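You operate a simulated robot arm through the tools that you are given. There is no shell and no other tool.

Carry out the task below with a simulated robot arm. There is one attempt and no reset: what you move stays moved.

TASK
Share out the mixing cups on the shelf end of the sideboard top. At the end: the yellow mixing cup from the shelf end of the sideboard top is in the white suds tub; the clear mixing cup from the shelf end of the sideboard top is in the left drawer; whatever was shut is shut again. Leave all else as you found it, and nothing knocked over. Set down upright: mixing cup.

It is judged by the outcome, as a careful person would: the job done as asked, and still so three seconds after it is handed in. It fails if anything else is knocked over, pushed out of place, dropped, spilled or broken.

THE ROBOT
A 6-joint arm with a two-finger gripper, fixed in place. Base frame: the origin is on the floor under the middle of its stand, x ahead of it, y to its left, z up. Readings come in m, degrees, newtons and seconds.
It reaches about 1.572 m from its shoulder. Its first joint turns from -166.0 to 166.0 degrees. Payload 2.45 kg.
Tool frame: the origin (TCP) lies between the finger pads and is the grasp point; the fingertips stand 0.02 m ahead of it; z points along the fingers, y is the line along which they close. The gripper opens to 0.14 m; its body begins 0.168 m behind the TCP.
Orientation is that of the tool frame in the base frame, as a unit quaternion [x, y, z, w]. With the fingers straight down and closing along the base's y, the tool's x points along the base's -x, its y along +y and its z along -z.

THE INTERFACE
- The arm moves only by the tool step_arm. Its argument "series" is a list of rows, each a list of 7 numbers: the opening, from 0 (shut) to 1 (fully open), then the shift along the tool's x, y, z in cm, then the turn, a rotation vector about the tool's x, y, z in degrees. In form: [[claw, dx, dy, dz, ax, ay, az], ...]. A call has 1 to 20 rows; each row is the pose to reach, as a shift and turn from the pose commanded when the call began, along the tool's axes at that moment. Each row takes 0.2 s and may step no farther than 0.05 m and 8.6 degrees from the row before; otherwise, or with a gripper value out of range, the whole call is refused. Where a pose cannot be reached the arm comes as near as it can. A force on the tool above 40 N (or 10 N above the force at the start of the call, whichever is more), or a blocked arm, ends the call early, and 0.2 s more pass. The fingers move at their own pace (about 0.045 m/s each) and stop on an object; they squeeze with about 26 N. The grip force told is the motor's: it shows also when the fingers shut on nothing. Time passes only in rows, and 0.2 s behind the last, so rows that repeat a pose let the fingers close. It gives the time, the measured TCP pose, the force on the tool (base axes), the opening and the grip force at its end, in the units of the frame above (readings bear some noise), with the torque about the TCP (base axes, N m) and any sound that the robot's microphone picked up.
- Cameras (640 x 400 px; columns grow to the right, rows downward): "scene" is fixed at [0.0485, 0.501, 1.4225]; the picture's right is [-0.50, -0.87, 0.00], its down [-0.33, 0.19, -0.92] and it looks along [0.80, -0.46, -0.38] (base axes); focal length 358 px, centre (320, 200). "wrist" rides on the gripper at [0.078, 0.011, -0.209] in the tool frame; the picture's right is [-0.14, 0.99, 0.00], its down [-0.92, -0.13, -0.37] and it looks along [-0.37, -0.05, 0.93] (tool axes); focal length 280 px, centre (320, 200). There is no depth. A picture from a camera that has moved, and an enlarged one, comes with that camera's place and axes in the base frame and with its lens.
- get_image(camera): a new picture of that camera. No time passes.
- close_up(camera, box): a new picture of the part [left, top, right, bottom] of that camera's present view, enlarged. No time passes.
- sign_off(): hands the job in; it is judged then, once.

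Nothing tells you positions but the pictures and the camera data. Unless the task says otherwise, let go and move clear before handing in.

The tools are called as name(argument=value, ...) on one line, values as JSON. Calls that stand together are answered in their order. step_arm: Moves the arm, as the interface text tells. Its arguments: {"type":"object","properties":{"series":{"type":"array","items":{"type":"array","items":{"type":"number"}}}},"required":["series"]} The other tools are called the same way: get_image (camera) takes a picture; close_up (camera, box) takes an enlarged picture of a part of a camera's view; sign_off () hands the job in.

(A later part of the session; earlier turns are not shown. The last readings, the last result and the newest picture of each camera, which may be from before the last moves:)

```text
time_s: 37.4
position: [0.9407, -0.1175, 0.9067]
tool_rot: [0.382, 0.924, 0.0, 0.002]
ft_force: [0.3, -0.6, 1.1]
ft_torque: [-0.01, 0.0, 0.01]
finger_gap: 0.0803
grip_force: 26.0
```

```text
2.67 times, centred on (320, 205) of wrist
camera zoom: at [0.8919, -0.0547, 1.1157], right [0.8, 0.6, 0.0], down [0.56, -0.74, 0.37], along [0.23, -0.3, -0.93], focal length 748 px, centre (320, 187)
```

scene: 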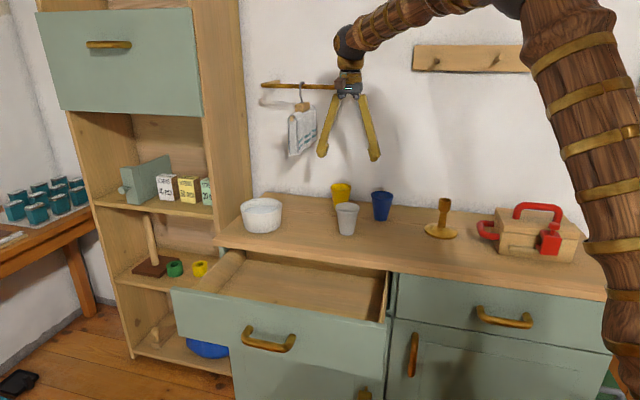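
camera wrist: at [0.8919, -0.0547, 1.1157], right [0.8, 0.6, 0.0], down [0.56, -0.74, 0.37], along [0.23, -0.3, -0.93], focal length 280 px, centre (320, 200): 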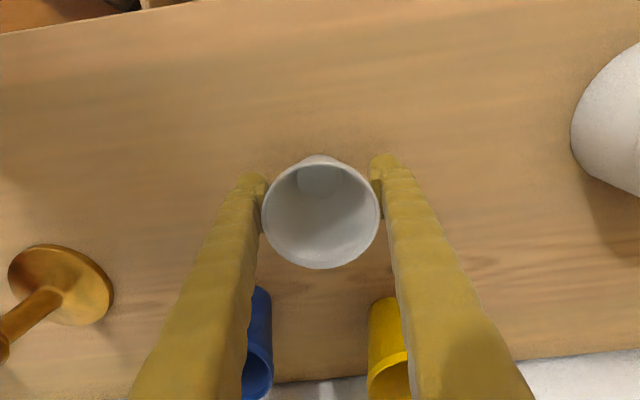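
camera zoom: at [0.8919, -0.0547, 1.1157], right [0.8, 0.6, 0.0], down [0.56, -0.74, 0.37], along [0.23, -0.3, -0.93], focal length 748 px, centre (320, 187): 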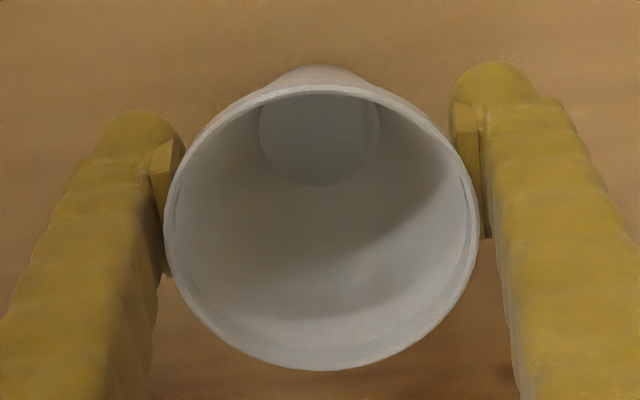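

The pads touch the rim only near their upper ends. I'll reopen, rise 3 cm so the rim sits mid-pad (which also leaves more finger clearance later), and close again.

step_arm(series=[[0.8, 0, 0, 0, 0, 0, 0], [0.8, 0, 0, 0, 0, 0, 0], [0.8, 0, 0, -1.5, 0, 0, 0], [0.8, 0, 0, -3.0, 0, 0, 0], [0.3, 0, 0, -3.0, 0, 0, 0], [0.2, 0, 0, -3.0, 0, 0, 0], [0.2, 0, 0, -3.0, 0, 0, 0], [0.2, 0, 0, -3.0, 0, 0, 0]])

close_up(camera="scene", box=[315, 185, 375, 238])

get_image(camera="wrist")

```text
time_s: 39.2
position: [0.9391, -0.1186, 0.9362]
tool_rot: [0.382, 0.924, 0.0, 0.003]
ft_force: [0.0, -0.5, 4.4]
ft_torque: [-0.01, -0.01, -0.01]
finger_gap: 0.0803
grip_force: 26.3
```

```text
7.55 times, centred on (345, 212) of scene
camera zoom: at [0.0485, 0.501, 1.4225], right [-0.5, -0.87, 0.0], down [-0.33, 0.19, -0.92], along [0.8, -0.46, -0.38], focal length 2699 px, centre (131, 113)
```

zoom: 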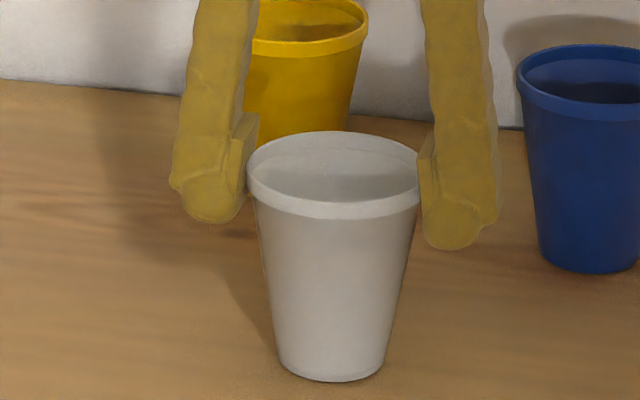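

```text
taken
camera wrist: at [0.8909, -0.0548, 1.1456], right [0.8, 0.6, 0.0], down [0.56, -0.74, 0.37], along [0.23, -0.3, -0.93], focal length 280 px, centre (320, 200)
```

wrist: 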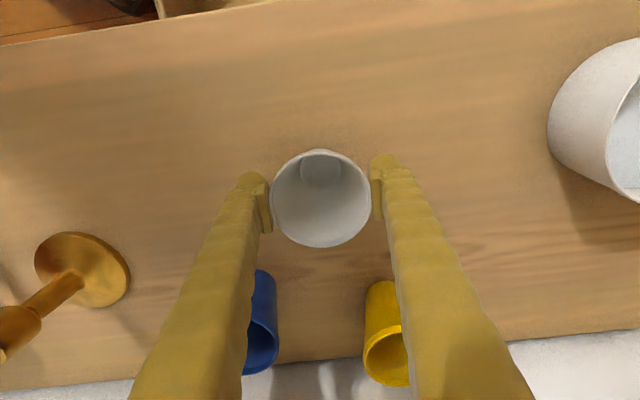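

The rim is now held at mid-pad. I'll lift a little and check that the cup comes up level.

step_arm(series=[[0.2, 0, 0, -1, 0, 0, 0], [0.2, 0, 0, -2.5, 0, 0, 0], [0.2, 0, 0, -4, 0, 0, 0], [0.2, 0, 0, -6, 0, 0, 0]])

close_up(camera="scene", box=[280, 140, 440, 240])

```text
time_s: 40.2
position: [0.9398, -0.1179, 0.9961]
tool_rot: [0.382, 0.924, 0.0, 0.003]
ft_force: [-0.1, 0.1, -0.5]
ft_torque: [-0.02, 0.02, 0.01]
finger_gap: 0.0806
grip_force: 26.2
```

```text
4.00 times, centred on (360, 190) of scene
camera zoom: at [0.0485, 0.501, 1.4225], right [-0.5, -0.87, 0.0], down [-0.33, 0.19, -0.92], along [0.8, -0.46, -0.38], focal length 1430 px, centre (160, 240)
```

zoom: 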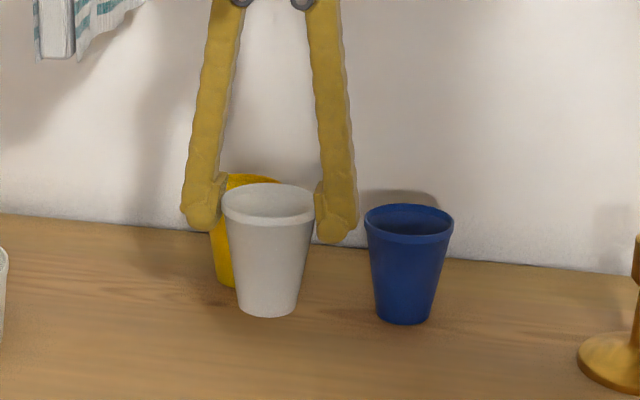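

The cup is up and hanging level. I'll lift it higher and carry it over the drawer opening, at about (0.832, 0.161).

step_arm(series=[[0.2, 0, 0, -4, 0, 0, 0], [0.2, 0, 0, -8, 0, 0, 0], [0.2, 3.4, 1.5, -8, 0, 0, 0], [0.2, 6.8, 3.0, -8, 0, 0, 0], [0.2, 10.2, 4.5, -8, 0, 0, 0], [0.2, 13.6, 6.0, -8, 0, 0, 0], [0.2, 17.0, 7.5, -8, 0, 0, 0], [0.2, 20.4, 9.0, -8, 0, 0, 0], [0.2, 23.8, 10.5, -8, 0, 0, 0], [0.2, 27.3, 12.1, -8, 0, 0, 0]])

get_image(camera="scene")

get_image(camera="wrist")

```text
time_s: 42.4
position: [0.8299, 0.162, 1.0768]
tool_rot: [0.382, 0.924, 0.0, 0.002]
ft_force: [0.1, -1.0, -0.4]
ft_torque: [-0.02, -0.01, -0.01]
finger_gap: 0.0806
grip_force: 26.3
```

```text
taken
```

scene: 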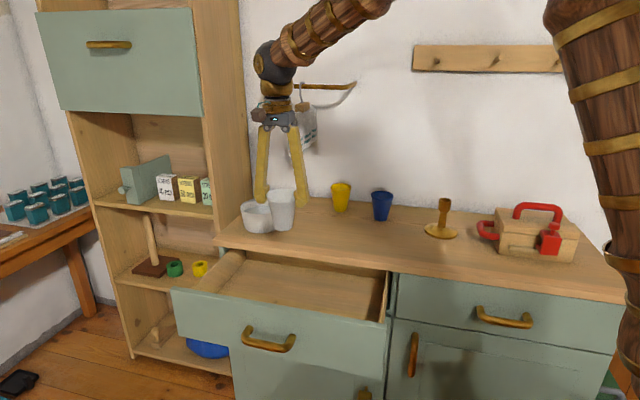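

```text
taken
camera wrist: at [0.7819, 0.2244, 1.2851], right [0.8, 0.6, 0.0], down [0.56, -0.74, 0.37], along [0.23, -0.3, -0.93], focal length 280 px, centre (320, 200)
```

wrist: 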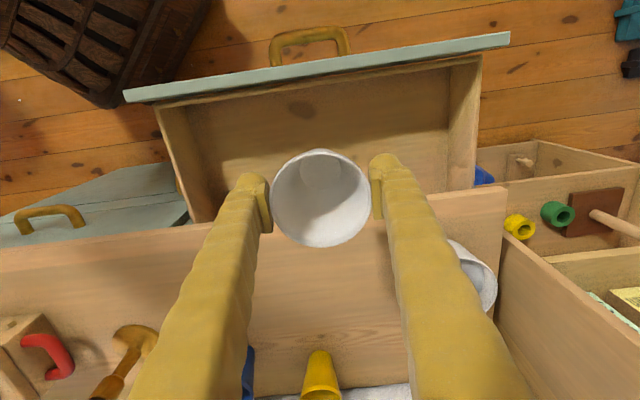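

The cup is over the opening, centred between the drawer front and the counter edge. I'll lower it to just above the drawer floor.

step_arm(series=[[0.2, 0, 0, 4, 0, 0, 0], [0.2, 0, 0, 8, 0, 0, 0], [0.2, 0, 0, 12, 0, 0, 0], [0.2, 0, 0, 16, 0, 0, 0], [0.2, 0, 0, 20, 0, 0, 0], [0.2, 0, 0, 23.5, 0, 0, 0], [0.2, 0, 0, 26, 0, 0, 0], [0.2, 0, 0, 28, 0, 0, 0]])

get_image(camera="scene")

get_image(camera="wrist")

```text
time_s: 44.2
position: [0.8305, 0.1585, 0.7947]
tool_rot: [0.382, 0.924, -0.001, 0.002]
ft_force: [0.4, -0.4, -1.4]
ft_torque: [-0.02, 0.01, 0.05]
finger_gap: 0.0805
grip_force: 26.1
```

```text
taken
```

scene: 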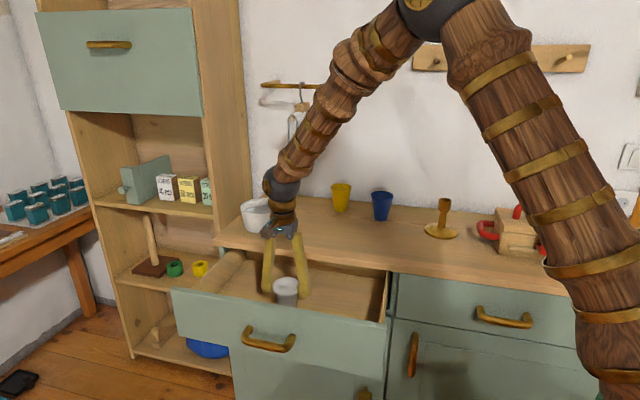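

```text
taken
camera wrist: at [0.7827, 0.2229, 1.0042], right [0.8, 0.6, 0.0], down [0.56, -0.74, 0.37], along [0.23, -0.3, -0.93], focal length 280 px, centre (320, 200)
```

wrist: 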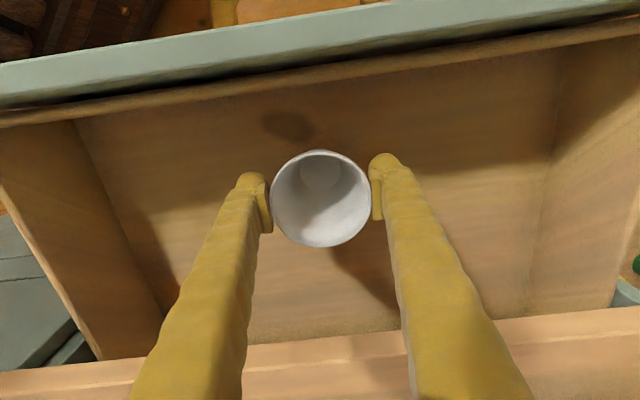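

The base should be about 3.5 cm above the drawer floor. I'll lower in small steps and watch the force.

step_arm(series=[[0.2, 0, 0, 0.7, 0, 0, 0], [0.2, 0, 0, 1.4, 0, 0, 0], [0.2, 0, 0, 2.1, 0, 0, 0], [0.2, 0, 0, 2.5, 0, 0, 0]])

close_up(camera="scene", box=[210, 220, 370, 340])

```text
time_s: 45.2
position: [0.8322, 0.1595, 0.7693]
tool_rot: [0.382, 0.924, 0.0, 0.003]
ft_force: [0.2, 0.2, 0.0]
ft_torque: [0.0, -0.01, 0.0]
finger_gap: 0.0801
grip_force: 26.0
```

```text
3.33 times, centred on (290, 280) of scene
camera zoom: at [0.0485, 0.501, 1.4225], right [-0.5, -0.87, 0.0], down [-0.33, 0.19, -0.92], along [0.8, -0.46, -0.38], focal length 1192 px, centre (420, -67)
```

zoom: 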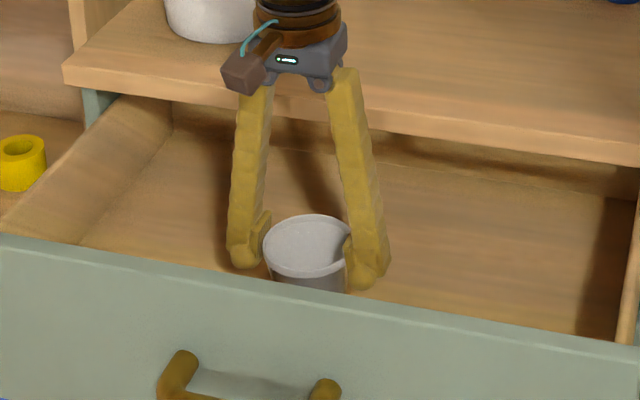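

No contact yet, so I'll lower in finer steps.

step_arm(series=[[0.2, 0, 0, 0.3, 0, 0, 0], [0.2, 0, 0, 0.6, 0, 0, 0]])

```text
time_s: 45.8
position: [0.832, 0.1595, 0.7642]
tool_rot: [0.382, 0.924, 0.0, 0.003]
ft_force: [0.9, -0.2, -0.5]
ft_torque: [-0.01, 0.0, 0.04]
finger_gap: 0.08
grip_force: 26.0
```

step_arm(series=[[0.2, 0, 0, 0.25, 0, 0, 0], [0.2, 0, 0, 0.5, 0, 0, 0]])

```text
time_s: 46.4
position: [0.8326, 0.1602, 0.7612]
tool_rot: [0.382, 0.924, 0.0, 0.004]
ft_force: [-3.5, -4.0, 31.1]
ft_torque: [-0.09, -0.07, 0.02]
finger_gap: 0.0811
grip_force: 25.8
```

Contact: the cup is on the drawer floor. I'll ease up slightly to unload it, then open.

step_arm(series=[[0.2, 0, 0, -0.2, 0, 0, 0], [0.2, 0, 0, -0.2, 0, 0, 0]])

```text
time_s: 47.0
position: [0.8317, 0.1596, 0.7595]
tool_rot: [0.381, 0.925, -0.001, 0.003]
ft_force: [2.3, 2.1, 8.1]
ft_torque: [0.26, -0.31, -0.02]
finger_gap: 0.0813
grip_force: 25.6
```

step_arm(series=[[0.65, 0, 0, -0.2, 0, 0, 0], [0.8, 0, 0, -0.2, 0, 0, 0], [0.9, 0, 0, -0.2, 0, 0, 0], [0.9, 0, 0, -0.2, 0, 0, 0]])

close_up(camera="scene", box=[210, 220, 370, 340])

get_image(camera="wrist")

```text
time_s: 48.0
position: [0.8318, 0.1605, 0.7637]
tool_rot: [0.382, 0.924, 0.0, 0.003]
ft_force: [0.8, 0.4, -0.2]
ft_torque: [0.05, 0.02, 0.0]
finger_gap: 0.126
grip_force: 0.0
```

```text
3.33 times, centred on (290, 280) of scene
camera zoom: at [0.0485, 0.501, 1.4225], right [-0.5, -0.87, 0.0], down [-0.33, 0.19, -0.92], along [0.8, -0.46, -0.38], focal length 1192 px, centre (420, -67)
```

zoom: 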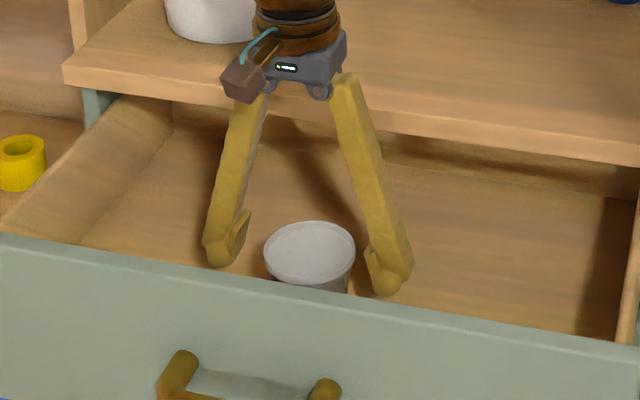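

```text
taken
camera wrist: at [0.7844, 0.2234, 0.9718], right [0.8, 0.6, 0.0], down [0.56, -0.74, 0.37], along [0.23, -0.3, -0.93], focal length 280 px, centre (320, 200)
```

wrist: 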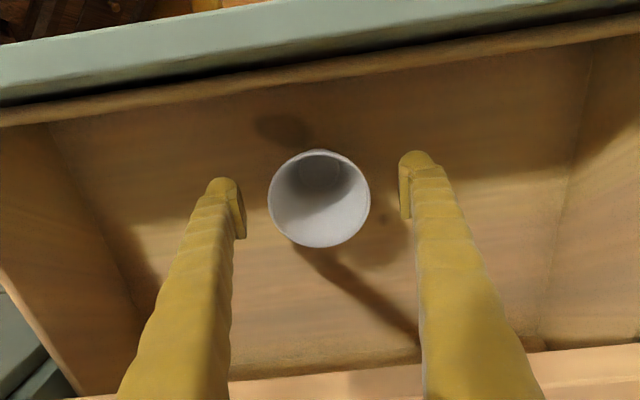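

The clear cup stands upright in the drawer and both fingers are clear of it. I'll rise straight up, move out in front of the drawer and close the fingers, ready to push it shut.

step_arm(series=[[0.9, 0, 0, -2, 0, 0, 0], [0.9, 0, 0, -5, 0, 0, 0], [0.9, 0, 0, -9, 0, 0, 0], [0.9, 0, 0, -13, 0, 0, 0], [0.9, 0, 0, -17, 0, 0, 0], [0.9, 0, 0, -21, 0, 0, 0], [0.9, 0, 0, -25, 0, 0, 0], [0.6, 4, 0, -26, 0, 0, 0], [0.3, 8, 0, -26, 0, 0, 0], [0, 12, 0, -26, 0, 0, 0], [0, 16, 0, -26, 0, 0, 0], [0, 20, 0, -26, 0, 0, 0], [0, 23, 0, -26, 0, 0, 0], [0, 26, 0, -26, 0, 0, 0]])

get_image(camera="scene")

get_image(camera="wrist")

```text
time_s: 51.0
position: [0.6479, 0.3425, 1.0243]
tool_rot: [0.382, 0.924, 0.001, 0.002]
ft_force: [-0.4, 0.0, -0.5]
ft_torque: [0.01, 0.0, 0.0]
finger_gap: 0.0002
grip_force: 11.0
```

```text
taken
```

scene: 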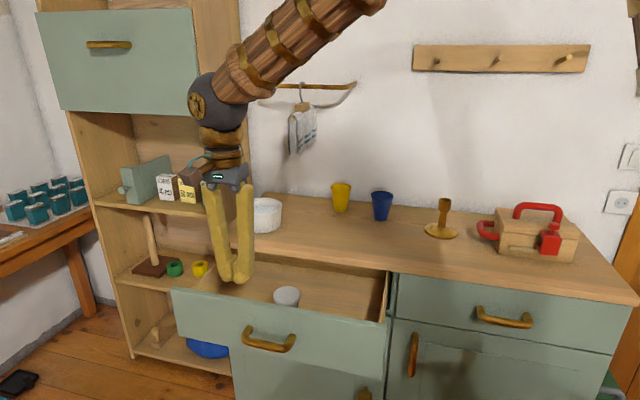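

```text
taken
camera wrist: at [0.6001, 0.4069, 1.2333], right [0.8, 0.6, 0.0], down [0.56, -0.74, 0.37], along [0.23, -0.3, -0.93], focal length 280 px, centre (320, 200)
```

wrist: 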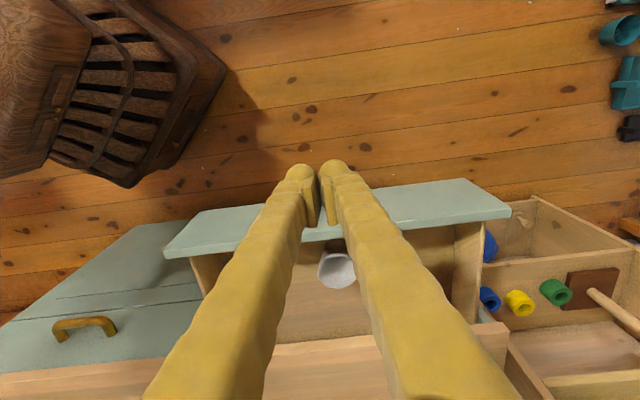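

The gripper is closed and about 9 cm in front of the handle bar. I'll lower until the fingertips are just below bar height.

step_arm(series=[[0, 0, 0, 4, 0, 0, 0], [0, 0, 0, 8, 0, 0, 0], [0, 0, 0, 12, 0, 0, 0], [0, 0, 0, 16, 0, 0, 0], [0, 0, 0, 20, 0, 0, 0], [0, 0, 0, 24, 0, 0, 0], [0, 0, 0, 27, 0, 0, 0], [0, 0, 0, 29.8, 0, 0, 0]])

get_image(camera="wrist")

get_image(camera="scene")

```text
time_s: 52.8
position: [0.6504, 0.3442, 0.7258]
tool_rot: [0.382, 0.924, 0.0, 0.003]
ft_force: [0.3, -0.5, 1.0]
ft_torque: [0.04, 0.01, -0.01]
finger_gap: 0.0
grip_force: 25.6
```

```text
taken
camera wrist: at [0.6022, 0.4074, 0.9334], right [0.8, 0.6, 0.0], down [0.56, -0.74, 0.37], along [0.23, -0.3, -0.93], focal length 280 px, centre (320, 200)
```

wrist: 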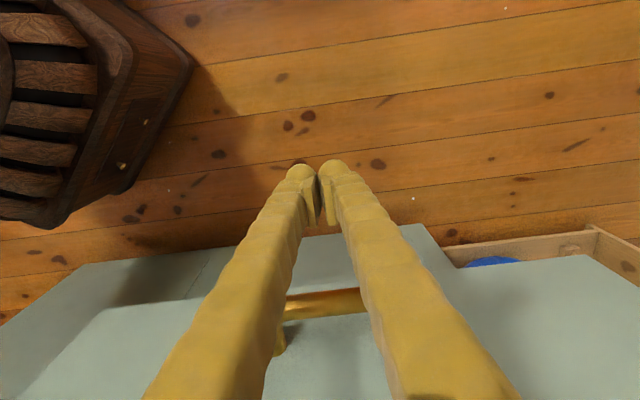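

```text
taken
```

scene: 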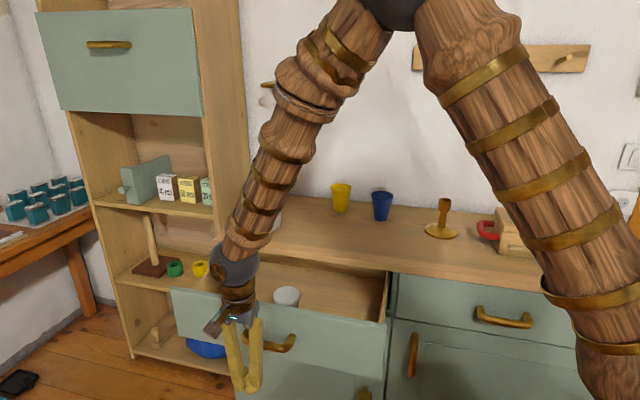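

I'm lined up with the bar. I'll push the drawer in slowly along the inward direction so the cup inside isn't jolted.

step_arm(series=[[0, -2, 0, 0, 0, 0, 0], [0, -4, 0, 0, 0, 0, 0], [0, -5, 0, 0, 0, 0, 0], [0, -5.6, 0, 0, 0, 0, 0], [0, -6.2, 0, 0, 0, 0, 0], [0, -6.8, 0, 0, 0, 0, 0], [0, -7.4, 0, 0, 0, 0, 0], [0, -8.0, 0, 0, 0, 0, 0], [0, -8.6, 0, 0, 0, 0, 0], [0, -9.2, 0, 0, 0, 0, 0]])

get_image(camera="scene")

get_image(camera="wrist")

```text
time_s: 55.0
position: [0.7139, 0.2783, 0.725]
tool_rot: [0.382, 0.924, 0.0, 0.003]
ft_force: [0.6, 0.4, 0.9]
ft_torque: [0.02, -0.01, -0.01]
finger_gap: 0.0
grip_force: 29.4
```

```text
taken
```

scene: 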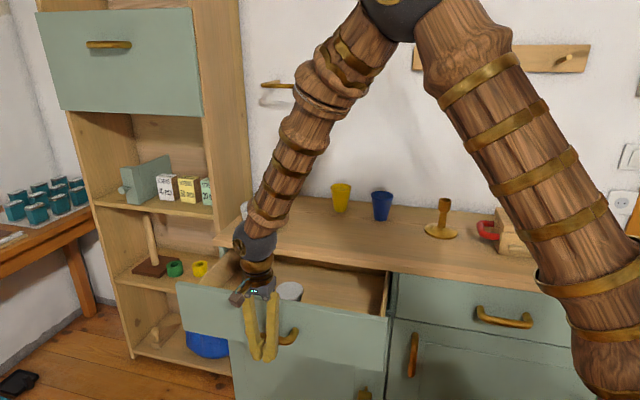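

```text
taken
camera wrist: at [0.6651, 0.3418, 0.9336], right [0.8, 0.6, 0.0], down [0.56, -0.74, 0.37], along [0.23, -0.3, -0.93], focal length 280 px, centre (320, 200)
```

wrist: 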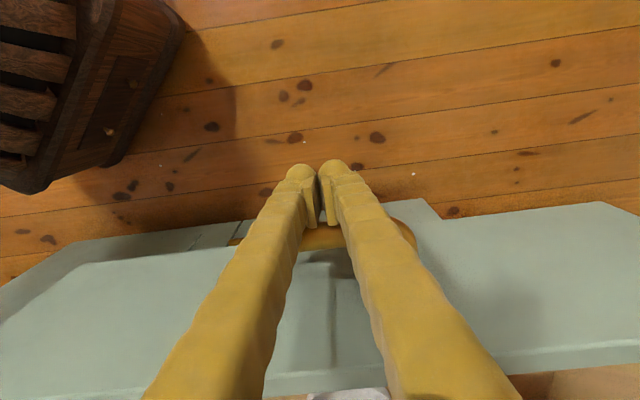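

Contact made and the drawer is sliding in with almost no force. I'll continue at the same gentle pace.

step_arm(series=[[0, -0.8, 0, 0, 0, 0, 0], [0, -1.6, 0, 0, 0, 0, 0], [0, -2.4, 0, 0, 0, 0, 0], [0, -3.2, 0, 0, 0, 0, 0], [0, -4.0, 0, 0, 0, 0, 0], [0, -4.8, 0, 0, 0, 0, 0], [0, -5.6, 0, 0, 0, 0, 0], [0, -6.4, 0, 0, 0, 0, 0], [0, -7.2, 0, 0, 0, 0, 0], [0, -8.0, 0, 0, 0, 0, 0], [0, -8.8, 0, 0, 0, 0, 0], [0, -9.6, 0, 0, 0, 0, 0], [0, -10.4, 0, 0, 0, 0, 0]])

get_image(camera="scene")

get_image(camera="wrist")

```text
time_s: 57.8
position: [0.7891, 0.2059, 0.7251]
tool_rot: [0.381, 0.924, 0.0, 0.002]
ft_force: [0.4, 0.5, 0.3]
ft_torque: [0.01, -0.01, -0.02]
finger_gap: 0.0
grip_force: 29.3
```

```text
taken
```

scene: 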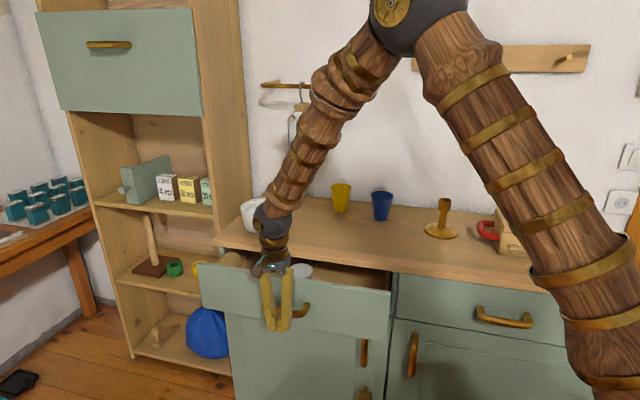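

```text
taken
camera wrist: at [0.7392, 0.2688, 0.9336], right [0.8, 0.6, 0.0], down [0.56, -0.74, 0.37], along [0.23, -0.3, -0.93], focal length 280 px, centre (320, 200)
```

wrist: 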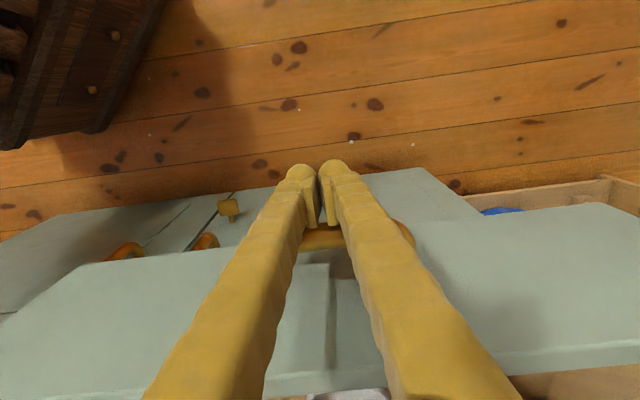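

The drawer is about half shut and the cup hasn't shifted. I'll keep pushing, going slower towards the end.

step_arm(series=[[0, -0.8, 0, 0, 0, 0, 0], [0, -1.6, 0, 0, 0, 0, 0], [0, -2.4, 0, 0, 0, 0, 0], [0, -3.2, 0, 0, 0, 0, 0], [0, -4.0, 0, 0, 0, 0, 0], [0, -4.8, 0, 0, 0, 0, 0], [0, -5.6, 0, 0, 0, 0, 0], [0, -6.4, 0, 0, 0, 0, 0], [0, -7.2, 0, 0, 0, 0, 0], [0, -8.0, 0, 0, 0, 0, 0], [0, -8.8, 0, 0, 0, 0, 0], [0, -9.4, 0, 0, 0, 0, 0]])

get_image(camera="scene")

get_image(camera="wrist")

```text
time_s: 60.4
position: [0.8525, 0.1384, 0.7255]
tool_rot: [0.382, 0.924, 0.0, 0.003]
ft_force: [0.0, 0.4, -0.4]
ft_torque: [0.0, -0.01, 0.03]
finger_gap: 0.0
grip_force: 29.6
```

```text
taken
```

scene: 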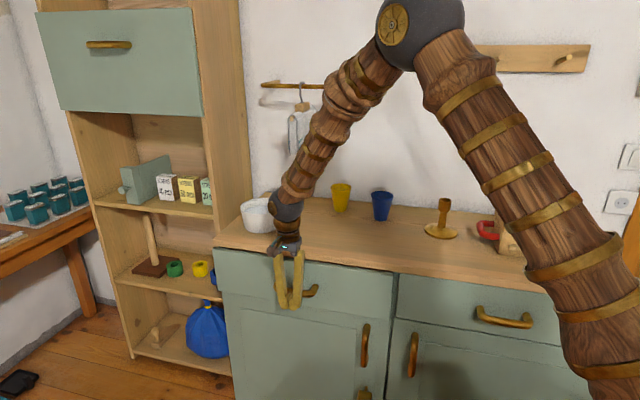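

```text
taken
camera wrist: at [0.8049, 0.2021, 0.9344], right [0.8, 0.6, 0.0], down [0.56, -0.74, 0.37], along [0.23, -0.3, -0.93], focal length 280 px, centre (320, 200)
```

wrist: 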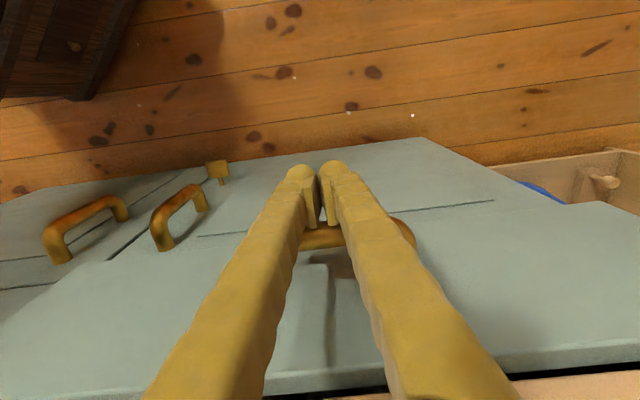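

About 2–2.5 cm is left. I'll push slowly until it meets the stop.

step_arm(series=[[0, -0.5, 0, 0, 0, 0, 0], [0, -1.0, 0, 0, 0, 0, 0], [0, -1.4, 0, 0, 0, 0, 0], [0, -1.8, 0, 0, 0, 0, 0], [0, -2.2, 0, 0, 0, 0, 0], [0, -2.5, 0, 0, 0, 0, 0]])

close_up(camera="scene", box=[200, 220, 420, 358])

get_image(camera="wrist")

```text
time_s: 61.8
position: [0.8711, 0.1211, 0.7251]
tool_rot: [0.382, 0.924, 0.0, 0.002]
ft_force: [-14.2, 11.6, 7.3]
ft_torque: [-0.3, -0.23, -0.03]
finger_gap: 0.0062
grip_force: 29.4
```

```text
2.90 times, centred on (310, 289) of scene
camera zoom: at [0.0485, 0.501, 1.4225], right [-0.5, -0.87, 0.0], down [-0.33, 0.19, -0.92], along [0.8, -0.46, -0.38], focal length 1036 px, centre (349, -58)
```

zoom: 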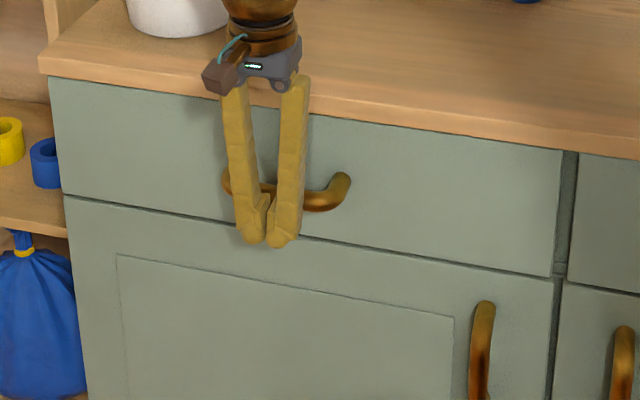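

```text
taken
camera wrist: at [0.8229, 0.1859, 0.9349], right [0.8, 0.6, 0.0], down [0.56, -0.74, 0.37], along [0.23, -0.3, -0.93], focal length 280 px, centre (320, 200)
```

wrist: 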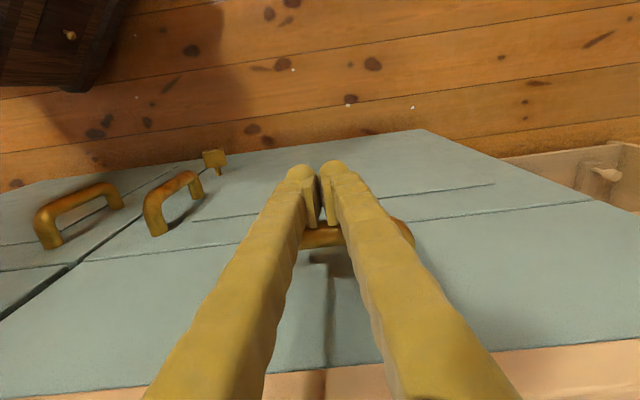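

The force rose to about 18 N, and the drawer front looks flush with the door and its neighbour. I'll give it a couple more millimetres to be sure it's fully shut, then back away.

step_arm(series=[[0, -0.2, 0, 0, 0, 0, 0], [0, -0.35, 0, 0, 0, 0, 0]])

```text
time_s: 62.2
position: [0.8706, 0.1233, 0.7265]
tool_rot: [0.381, 0.925, -0.001, 0.0]
ft_force: [-3.5, 2.9, 0.3]
ft_torque: [-0.04, -0.01, -0.01]
finger_gap: 0.0062
grip_force: 29.6
stopped in row 1: the force on the tool passed its limit at 46 N (the readings are from after the stop); the commanded pose is now the measured one
```

It met a hard stop, so the drawer is shut. I'll back off gently and check that the drawer stays put.

step_arm(series=[[0, 0.5, 0, 0, 0, 0, 0], [0, 1.2, 0, 0, 0, 0, 0], [0, 2.2, 0, 0, 0, 0, 0]])

get_image(camera="wrist")

close_up(camera="scene", box=[200, 220, 420, 358])

```text
time_s: 63.0
position: [0.8554, 0.138, 0.7263]
tool_rot: [0.382, 0.924, 0.0, 0.001]
ft_force: [-0.2, 1.3, -0.8]
ft_torque: [0.02, -0.02, 0.0]
finger_gap: 0.0
grip_force: 29.5
```

```text
taken
camera wrist: at [0.8076, 0.2017, 0.9347], right [0.8, 0.61, 0.0], down [0.56, -0.74, 0.37], along [0.22, -0.3, -0.93], focal length 280 px, centre (320, 200)
```

wrist: 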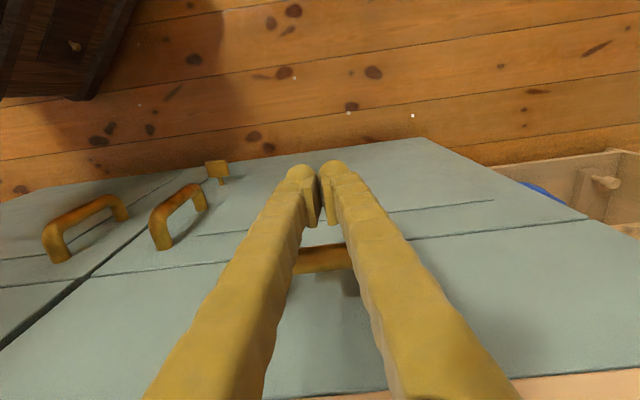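

```text
2.90 times, centred on (310, 289) of scene
camera zoom: at [0.0485, 0.501, 1.4225], right [-0.5, -0.87, 0.0], down [-0.33, 0.19, -0.92], along [0.8, -0.46, -0.38], focal length 1036 px, centre (349, -58)
```

zoom: 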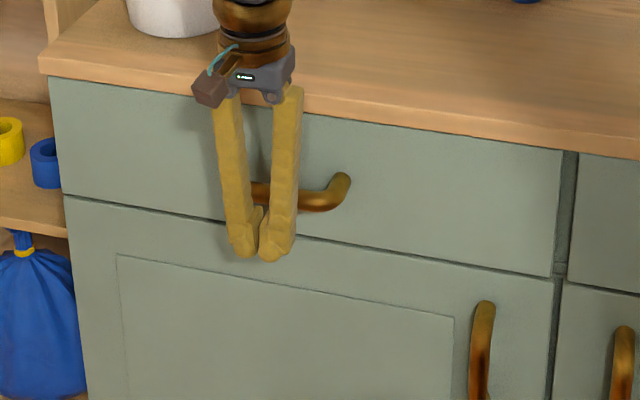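

The drawer is fully shut. Next is the yellow cup: I'll back away from the handle, open the fingers and rise above the counter.

step_arm(series=[[0, 3, 0, 0, 0, 0, 0], [0, 6, 0, 0, 0, 0, 0], [0, 6, 0, -4, 0, 0, 0], [0, 6, 0, -8, 0, 0, 0], [0, 6, 0, -12.5, 0, 0, 0], [0, 6, 0, -17, 0, 0, 0], [0, 6, 0, -21.5, 0, 0, 0], [0, 6, 0, -26, 0, 0, 0], [0, 6, 0, -30.5, 0, 0, 0], [0.3, 6, 0, -35, 0, 0, 0], [0.6, 6, 0, -39, 0, 0, 0], [0.85, 6, 0, -43, 0, 0, 0], [0.85, 6, 0, -44, 0, 0, 0]])

get_image(camera="wrist")

get_image(camera="scene")

```text
time_s: 65.8
position: [0.812, 0.1819, 1.1666]
tool_rot: [0.382, 0.924, -0.001, 0.0]
ft_force: [0.4, -0.6, 1.2]
ft_torque: [0.02, 0.0, 0.01]
finger_gap: 0.0848
grip_force: 0.0
```

```text
taken
camera wrist: at [0.7646, 0.2445, 1.3754], right [0.8, 0.61, 0.0], down [0.56, -0.74, 0.37], along [0.22, -0.3, -0.93], focal length 280 px, centre (320, 200)
```

wrist: 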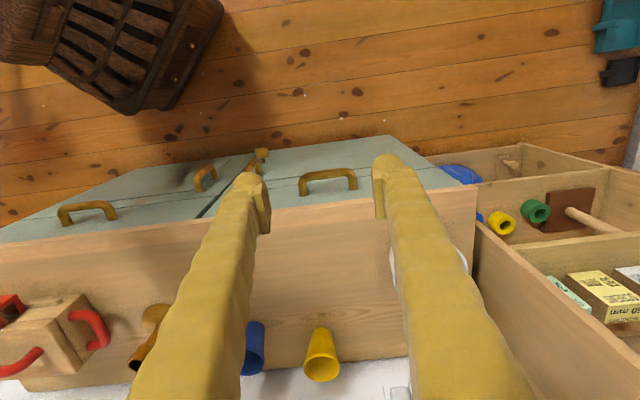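

```text
taken
```

scene: 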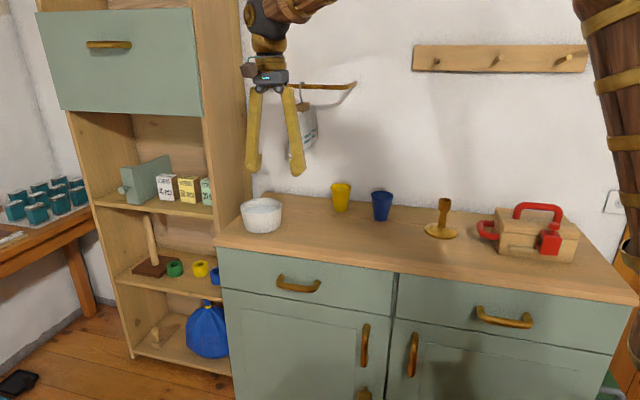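

Everything is as it should be. I'll move in front of and above the yellow cup, tilting the tool 30° so the gripper body stays clear of the wall, rail and towel.

step_arm(series=[[0.85, -3.9, -0.7, 0.5, 0, -4, 0], [0.85, -7.8, -1.4, 1.0, 0, -8, 0], [0.85, -11.7, -2.1, 1.5, 0, -12, 0], [0.85, -15.6, -2.8, 2.0, 0, -16, 0], [0.85, -19.5, -3.5, 2.5, 0, -20, 0], [0.85, -23.4, -4.2, 3.0, 0, -24, 0], [0.85, -27.3, -4.9, 3.5, 0, -28, 0], [0.85, -31.2, -5.6, 4.0, 0, -30, 0], [0.85, -34.9, -6.3, 4.7, 0, -30, 0]])

get_image(camera="wrist")

get_image(camera="scene")

```text
time_s: 67.8
position: [1.0155, -0.1103, 1.1212]
tool_rot: [0.368, 0.893, -0.099, 0.241]
ft_force: [-0.5, 0.4, 0.6]
ft_torque: [0.03, 0.03, 0.0]
finger_gap: 0.1189
grip_force: 0.0
```

```text
taken
camera wrist: at [0.9007, 0.0186, 1.2625], right [0.78, 0.62, 0.07], down [0.34, -0.52, 0.78], along [0.52, -0.59, -0.62], focal length 280 px, centre (320, 200)
```

wrist: 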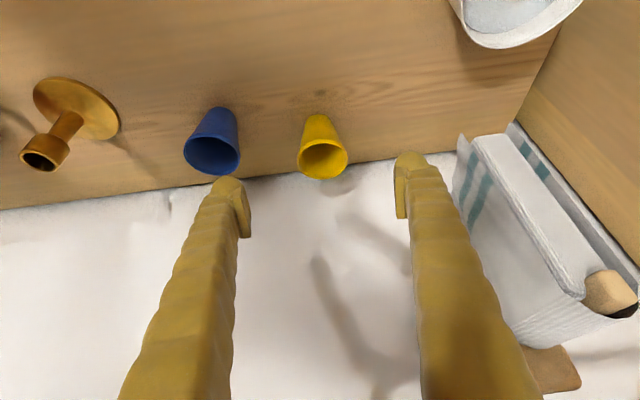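

```text
taken
```

scene: 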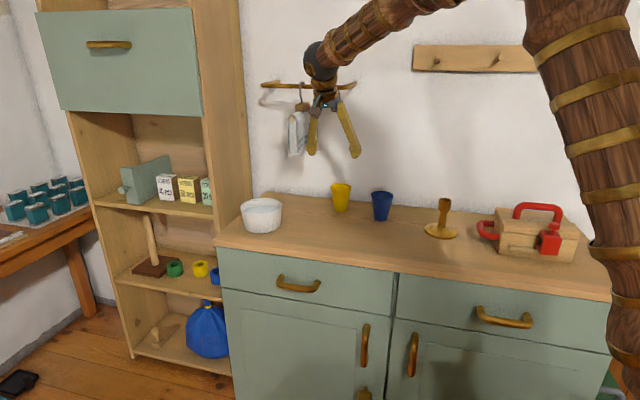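

The rail and towel may stick out further from the wall than I first assumed. I'll look closely before going any nearer.

close_up(camera="scene", box=[240, 60, 400, 185])

close_up(camera="wrist", box=[380, 100, 640, 400])

close_up(camera="wrist", box=[160, 80, 440, 255])

```text
3.20 times, centred on (320, 122) of scene
camera zoom: at [0.0485, 0.501, 1.4225], right [-0.5, -0.87, 0.0], down [-0.33, 0.19, -0.92], along [0.8, -0.46, -0.38], focal length 1144 px, centre (320, 448)
```

zoom: 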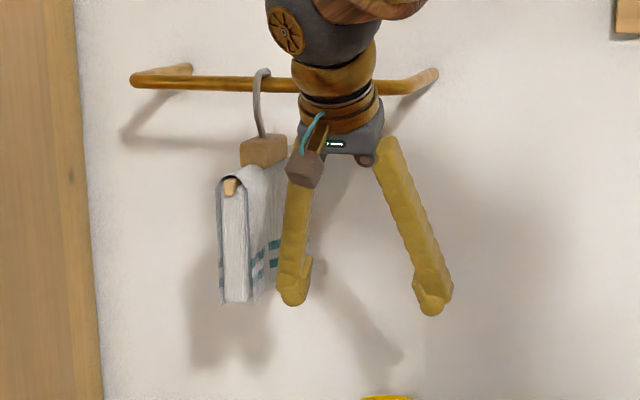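

```text
1.33 times, centred on (510, 250) of wrist
camera zoom: at [0.9007, 0.0186, 1.2625], right [0.78, 0.62, 0.07], down [0.34, -0.52, 0.78], along [0.52, -0.59, -0.62], focal length 374 px, centre (67, 133)
```

zoom: 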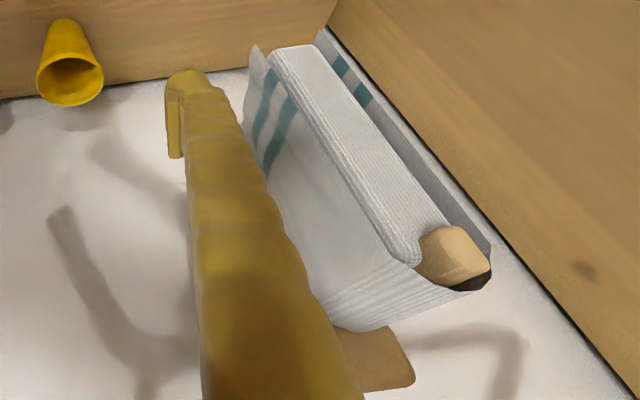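

```text
2.29 times, centred on (300, 168) of wrist
camera zoom: at [0.9007, 0.0186, 1.2625], right [0.78, 0.62, 0.07], down [0.34, -0.52, 0.78], along [0.52, -0.59, -0.62], focal length 641 px, centre (366, 274)
```

zoom: 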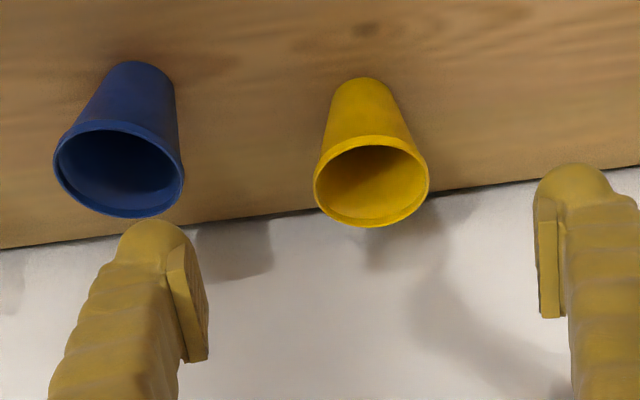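

The rail stands out about 16 cm from the wall, with the bar at about 0.30 m depth and z 1.32. The tilted approach passes about 15 cm in front of it, and the towel is to the left. The yellow rim refines to (1.107, -0.200, 0.949), so I'll go in along the tilted axis, part way first.

step_arm(series=[[0.8, -0.3, 0, 3, 0, 0, 0], [0.8, -0.65, 0, 6, 0, 0, 0], [0.8, -1.0, 0, 9, 0, 0, 0], [0.8, -1.3, 0.07, 12, 0, 0, 0], [0.8, -1.6, 0.07, 15, 0, 0, 0]])

get_image(camera="wrist")

close_up(camera="scene", box=[240, 60, 420, 230])

```text
time_s: 69.0
position: [1.0787, -0.1735, 0.9986]
tool_rot: [0.369, 0.892, -0.1, 0.241]
ft_force: [0.3, -0.3, 1.0]
ft_torque: [0.01, 0.06, -0.02]
finger_gap: 0.112
grip_force: 0.1
```

```text
taken
camera wrist: at [0.9641, -0.0436, 1.1401], right [0.78, 0.62, 0.07], down [0.34, -0.52, 0.78], along [0.52, -0.59, -0.62], focal length 280 px, centre (320, 200)
```

wrist: 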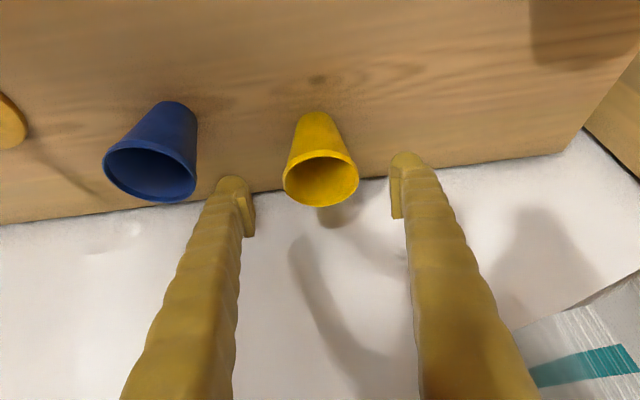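

```text
2.35 times, centred on (330, 145) of scene
camera zoom: at [0.0485, 0.501, 1.4225], right [-0.5, -0.87, 0.0], down [-0.33, 0.19, -0.92], along [0.8, -0.46, -0.38], focal length 841 px, centre (296, 329)
```

zoom: 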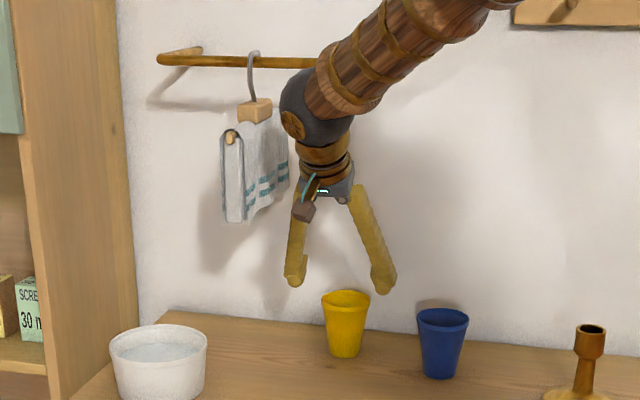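

The gripper's wrist stays clear of the rail and towel, and the cup's position agrees at (1.106, -0.199). I'll finish the approach to rim height.

step_arm(series=[[0.8, -0.2, 0.1, 2.2, 0, 0, 0], [0.8, -0.4, 0.1, 4.4, 0, 0, 0], [0.8, -0.54, 0.1, 6.3, 0, 0, 0]])

get_image(camera="wrist")

close_up(camera="scene", box=[290, 140, 410, 230])

```text
time_s: 69.8
position: [1.1041, -0.1978, 0.9462]
tool_rot: [0.367, 0.893, -0.1, 0.241]
ft_force: [-1.0, -0.3, -0.6]
ft_torque: [0.0, 0.0, -0.03]
finger_gap: 0.112
grip_force: 0.1
```

```text
taken
camera wrist: at [0.9901, -0.0681, 1.0873], right [0.78, 0.62, 0.07], down [0.34, -0.52, 0.78], along [0.52, -0.59, -0.62], focal length 280 px, centre (320, 200)
```

wrist: 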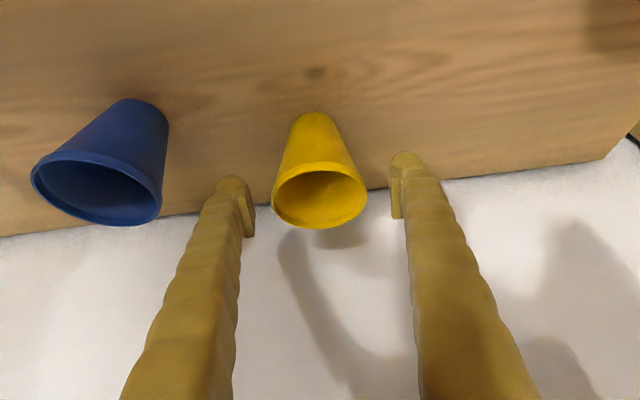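

```text
4.44 times, centred on (350, 185) of scene
camera zoom: at [0.0485, 0.501, 1.4225], right [-0.5, -0.87, 0.0], down [-0.33, 0.19, -0.92], along [0.8, -0.46, -0.38], focal length 1589 px, centre (187, 267)
```

zoom: 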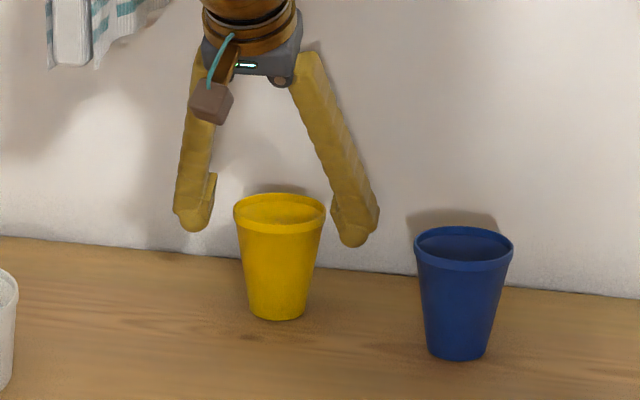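

The rim is centred exactly on the grasp point, so I'll close on it.

step_arm(series=[[0.6, 0, 0, 0, 0, 0, 0], [0.4, 0, 0, 0, 0, 0, 0], [0.2, 0, 0, 0, 0, 0, 0], [0.2, 0, 0, 0, 0, 0, 0], [0.2, 0, 0, 0, 0, 0, 0], [0.2, 0, 0, 0, 0, 0, 0]])

close_up(camera="scene", box=[290, 140, 410, 230])

get_image(camera="wrist")

```text
time_s: 71.2
position: [1.1043, -0.1973, 0.9463]
tool_rot: [0.369, 0.893, -0.1, 0.24]
ft_force: [0.1, 0.3, 0.8]
ft_torque: [0.01, -0.05, 0.01]
finger_gap: 0.0776
grip_force: 25.9
```

```text
4.44 times, centred on (350, 185) of scene
camera zoom: at [0.0485, 0.501, 1.4225], right [-0.5, -0.87, 0.0], down [-0.33, 0.19, -0.92], along [0.8, -0.46, -0.38], focal length 1589 px, centre (187, 267)
```

zoom: 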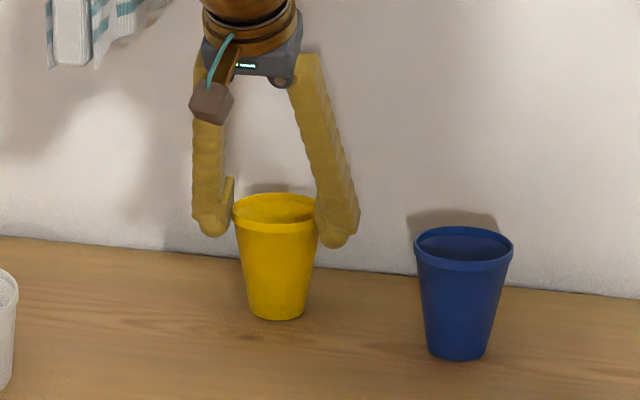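

```text
taken
camera wrist: at [0.99, -0.0681, 1.0869], right [0.78, 0.62, 0.07], down [0.34, -0.52, 0.78], along [0.52, -0.59, -0.62], focal length 280 px, centre (320, 200)
```

wrist: 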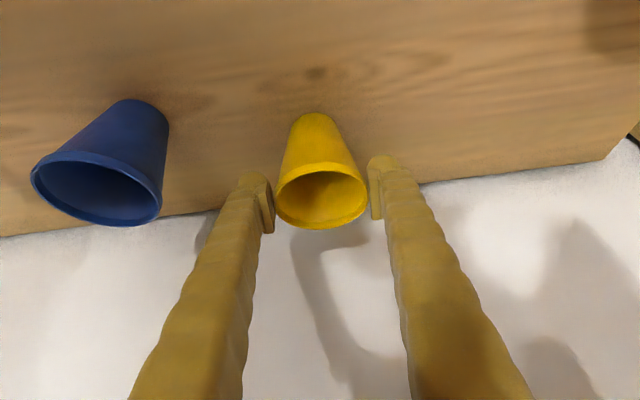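

Gripped at 77.6 mm with 26 N. I'll lift straight up a few centimetres and check.

step_arm(series=[[0.2, -0.5, 0, -0.87, 0, 0, 0], [0.2, -1.26, 0, -2.17, 0, 0, 0], [0.2, -2.01, 0, -3.46, 0, 0, 0]])

close_up(camera="scene", box=[220, 60, 420, 240])

```text
time_s: 72.0
position: [1.1049, -0.1969, 0.9854]
tool_rot: [0.368, 0.893, -0.099, 0.24]
ft_force: [-0.6, -0.2, -0.3]
ft_torque: [0.02, 0.0, -0.01]
finger_gap: 0.0779
grip_force: 26.3
```

```text
2.22 times, centred on (320, 150) of scene
camera zoom: at [0.0485, 0.501, 1.4225], right [-0.5, -0.87, 0.0], down [-0.33, 0.19, -0.92], along [0.8, -0.46, -0.38], focal length 795 px, centre (320, 311)
```

zoom: 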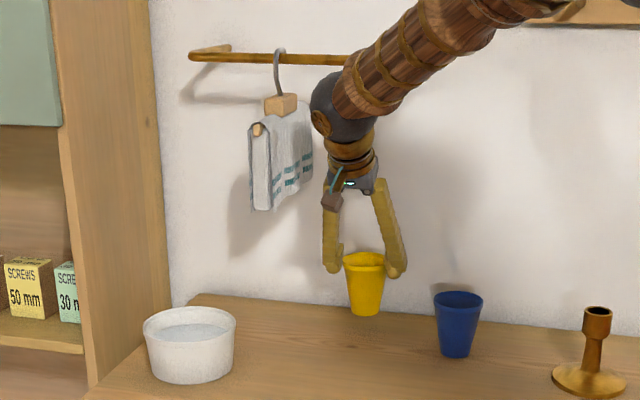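

The yellow cup is up and level. I'll draw it out from the wall while rising, keeping clear of the rail and towel.

step_arm(series=[[0.2, 2.12, 0, -2.32, 0, 0, 0], [0.2, 4.24, 0, -4.65, 0, 0, 0], [0.2, 6.37, 0, -6.97, 0, 0, 0], [0.2, 8.49, 0, -9.29, 0, 0, 0], [0.2, 10.61, 0, -11.6, 0, 0, 0], [0.2, 12.73, 0, -13.94, 0, 0, 0], [0.2, 14.85, 0, -16.26, 0, 0, 0], [0.2, 16.98, 0, -18.58, 0, 0, 0]])

get_image(camera="scene")

get_image(camera="wrist")

```text
time_s: 73.8
position: [0.9342, -0.0266, 1.0607]
tool_rot: [0.368, 0.893, -0.1, 0.239]
ft_force: [0.5, 0.1, 0.0]
ft_torque: [-0.01, 0.01, 0.01]
finger_gap: 0.0779
grip_force: 26.6
```

```text
taken
```

scene: 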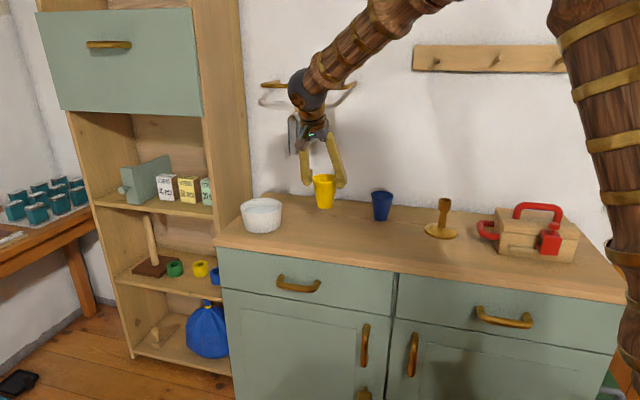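

```text
taken
camera wrist: at [0.8208, 0.1029, 1.2031], right [0.78, 0.62, 0.07], down [0.34, -0.52, 0.78], along [0.52, -0.59, -0.62], focal length 280 px, centre (320, 200)
```

wrist: 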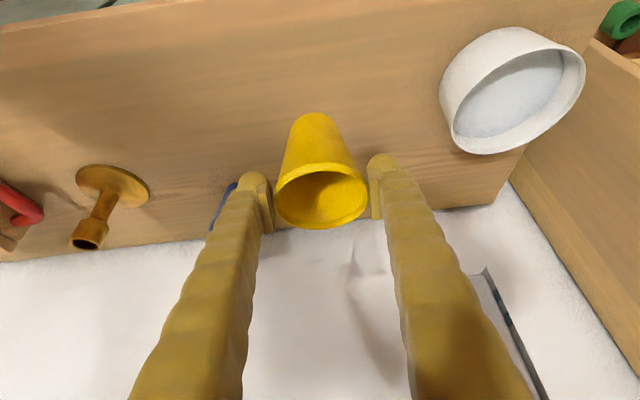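

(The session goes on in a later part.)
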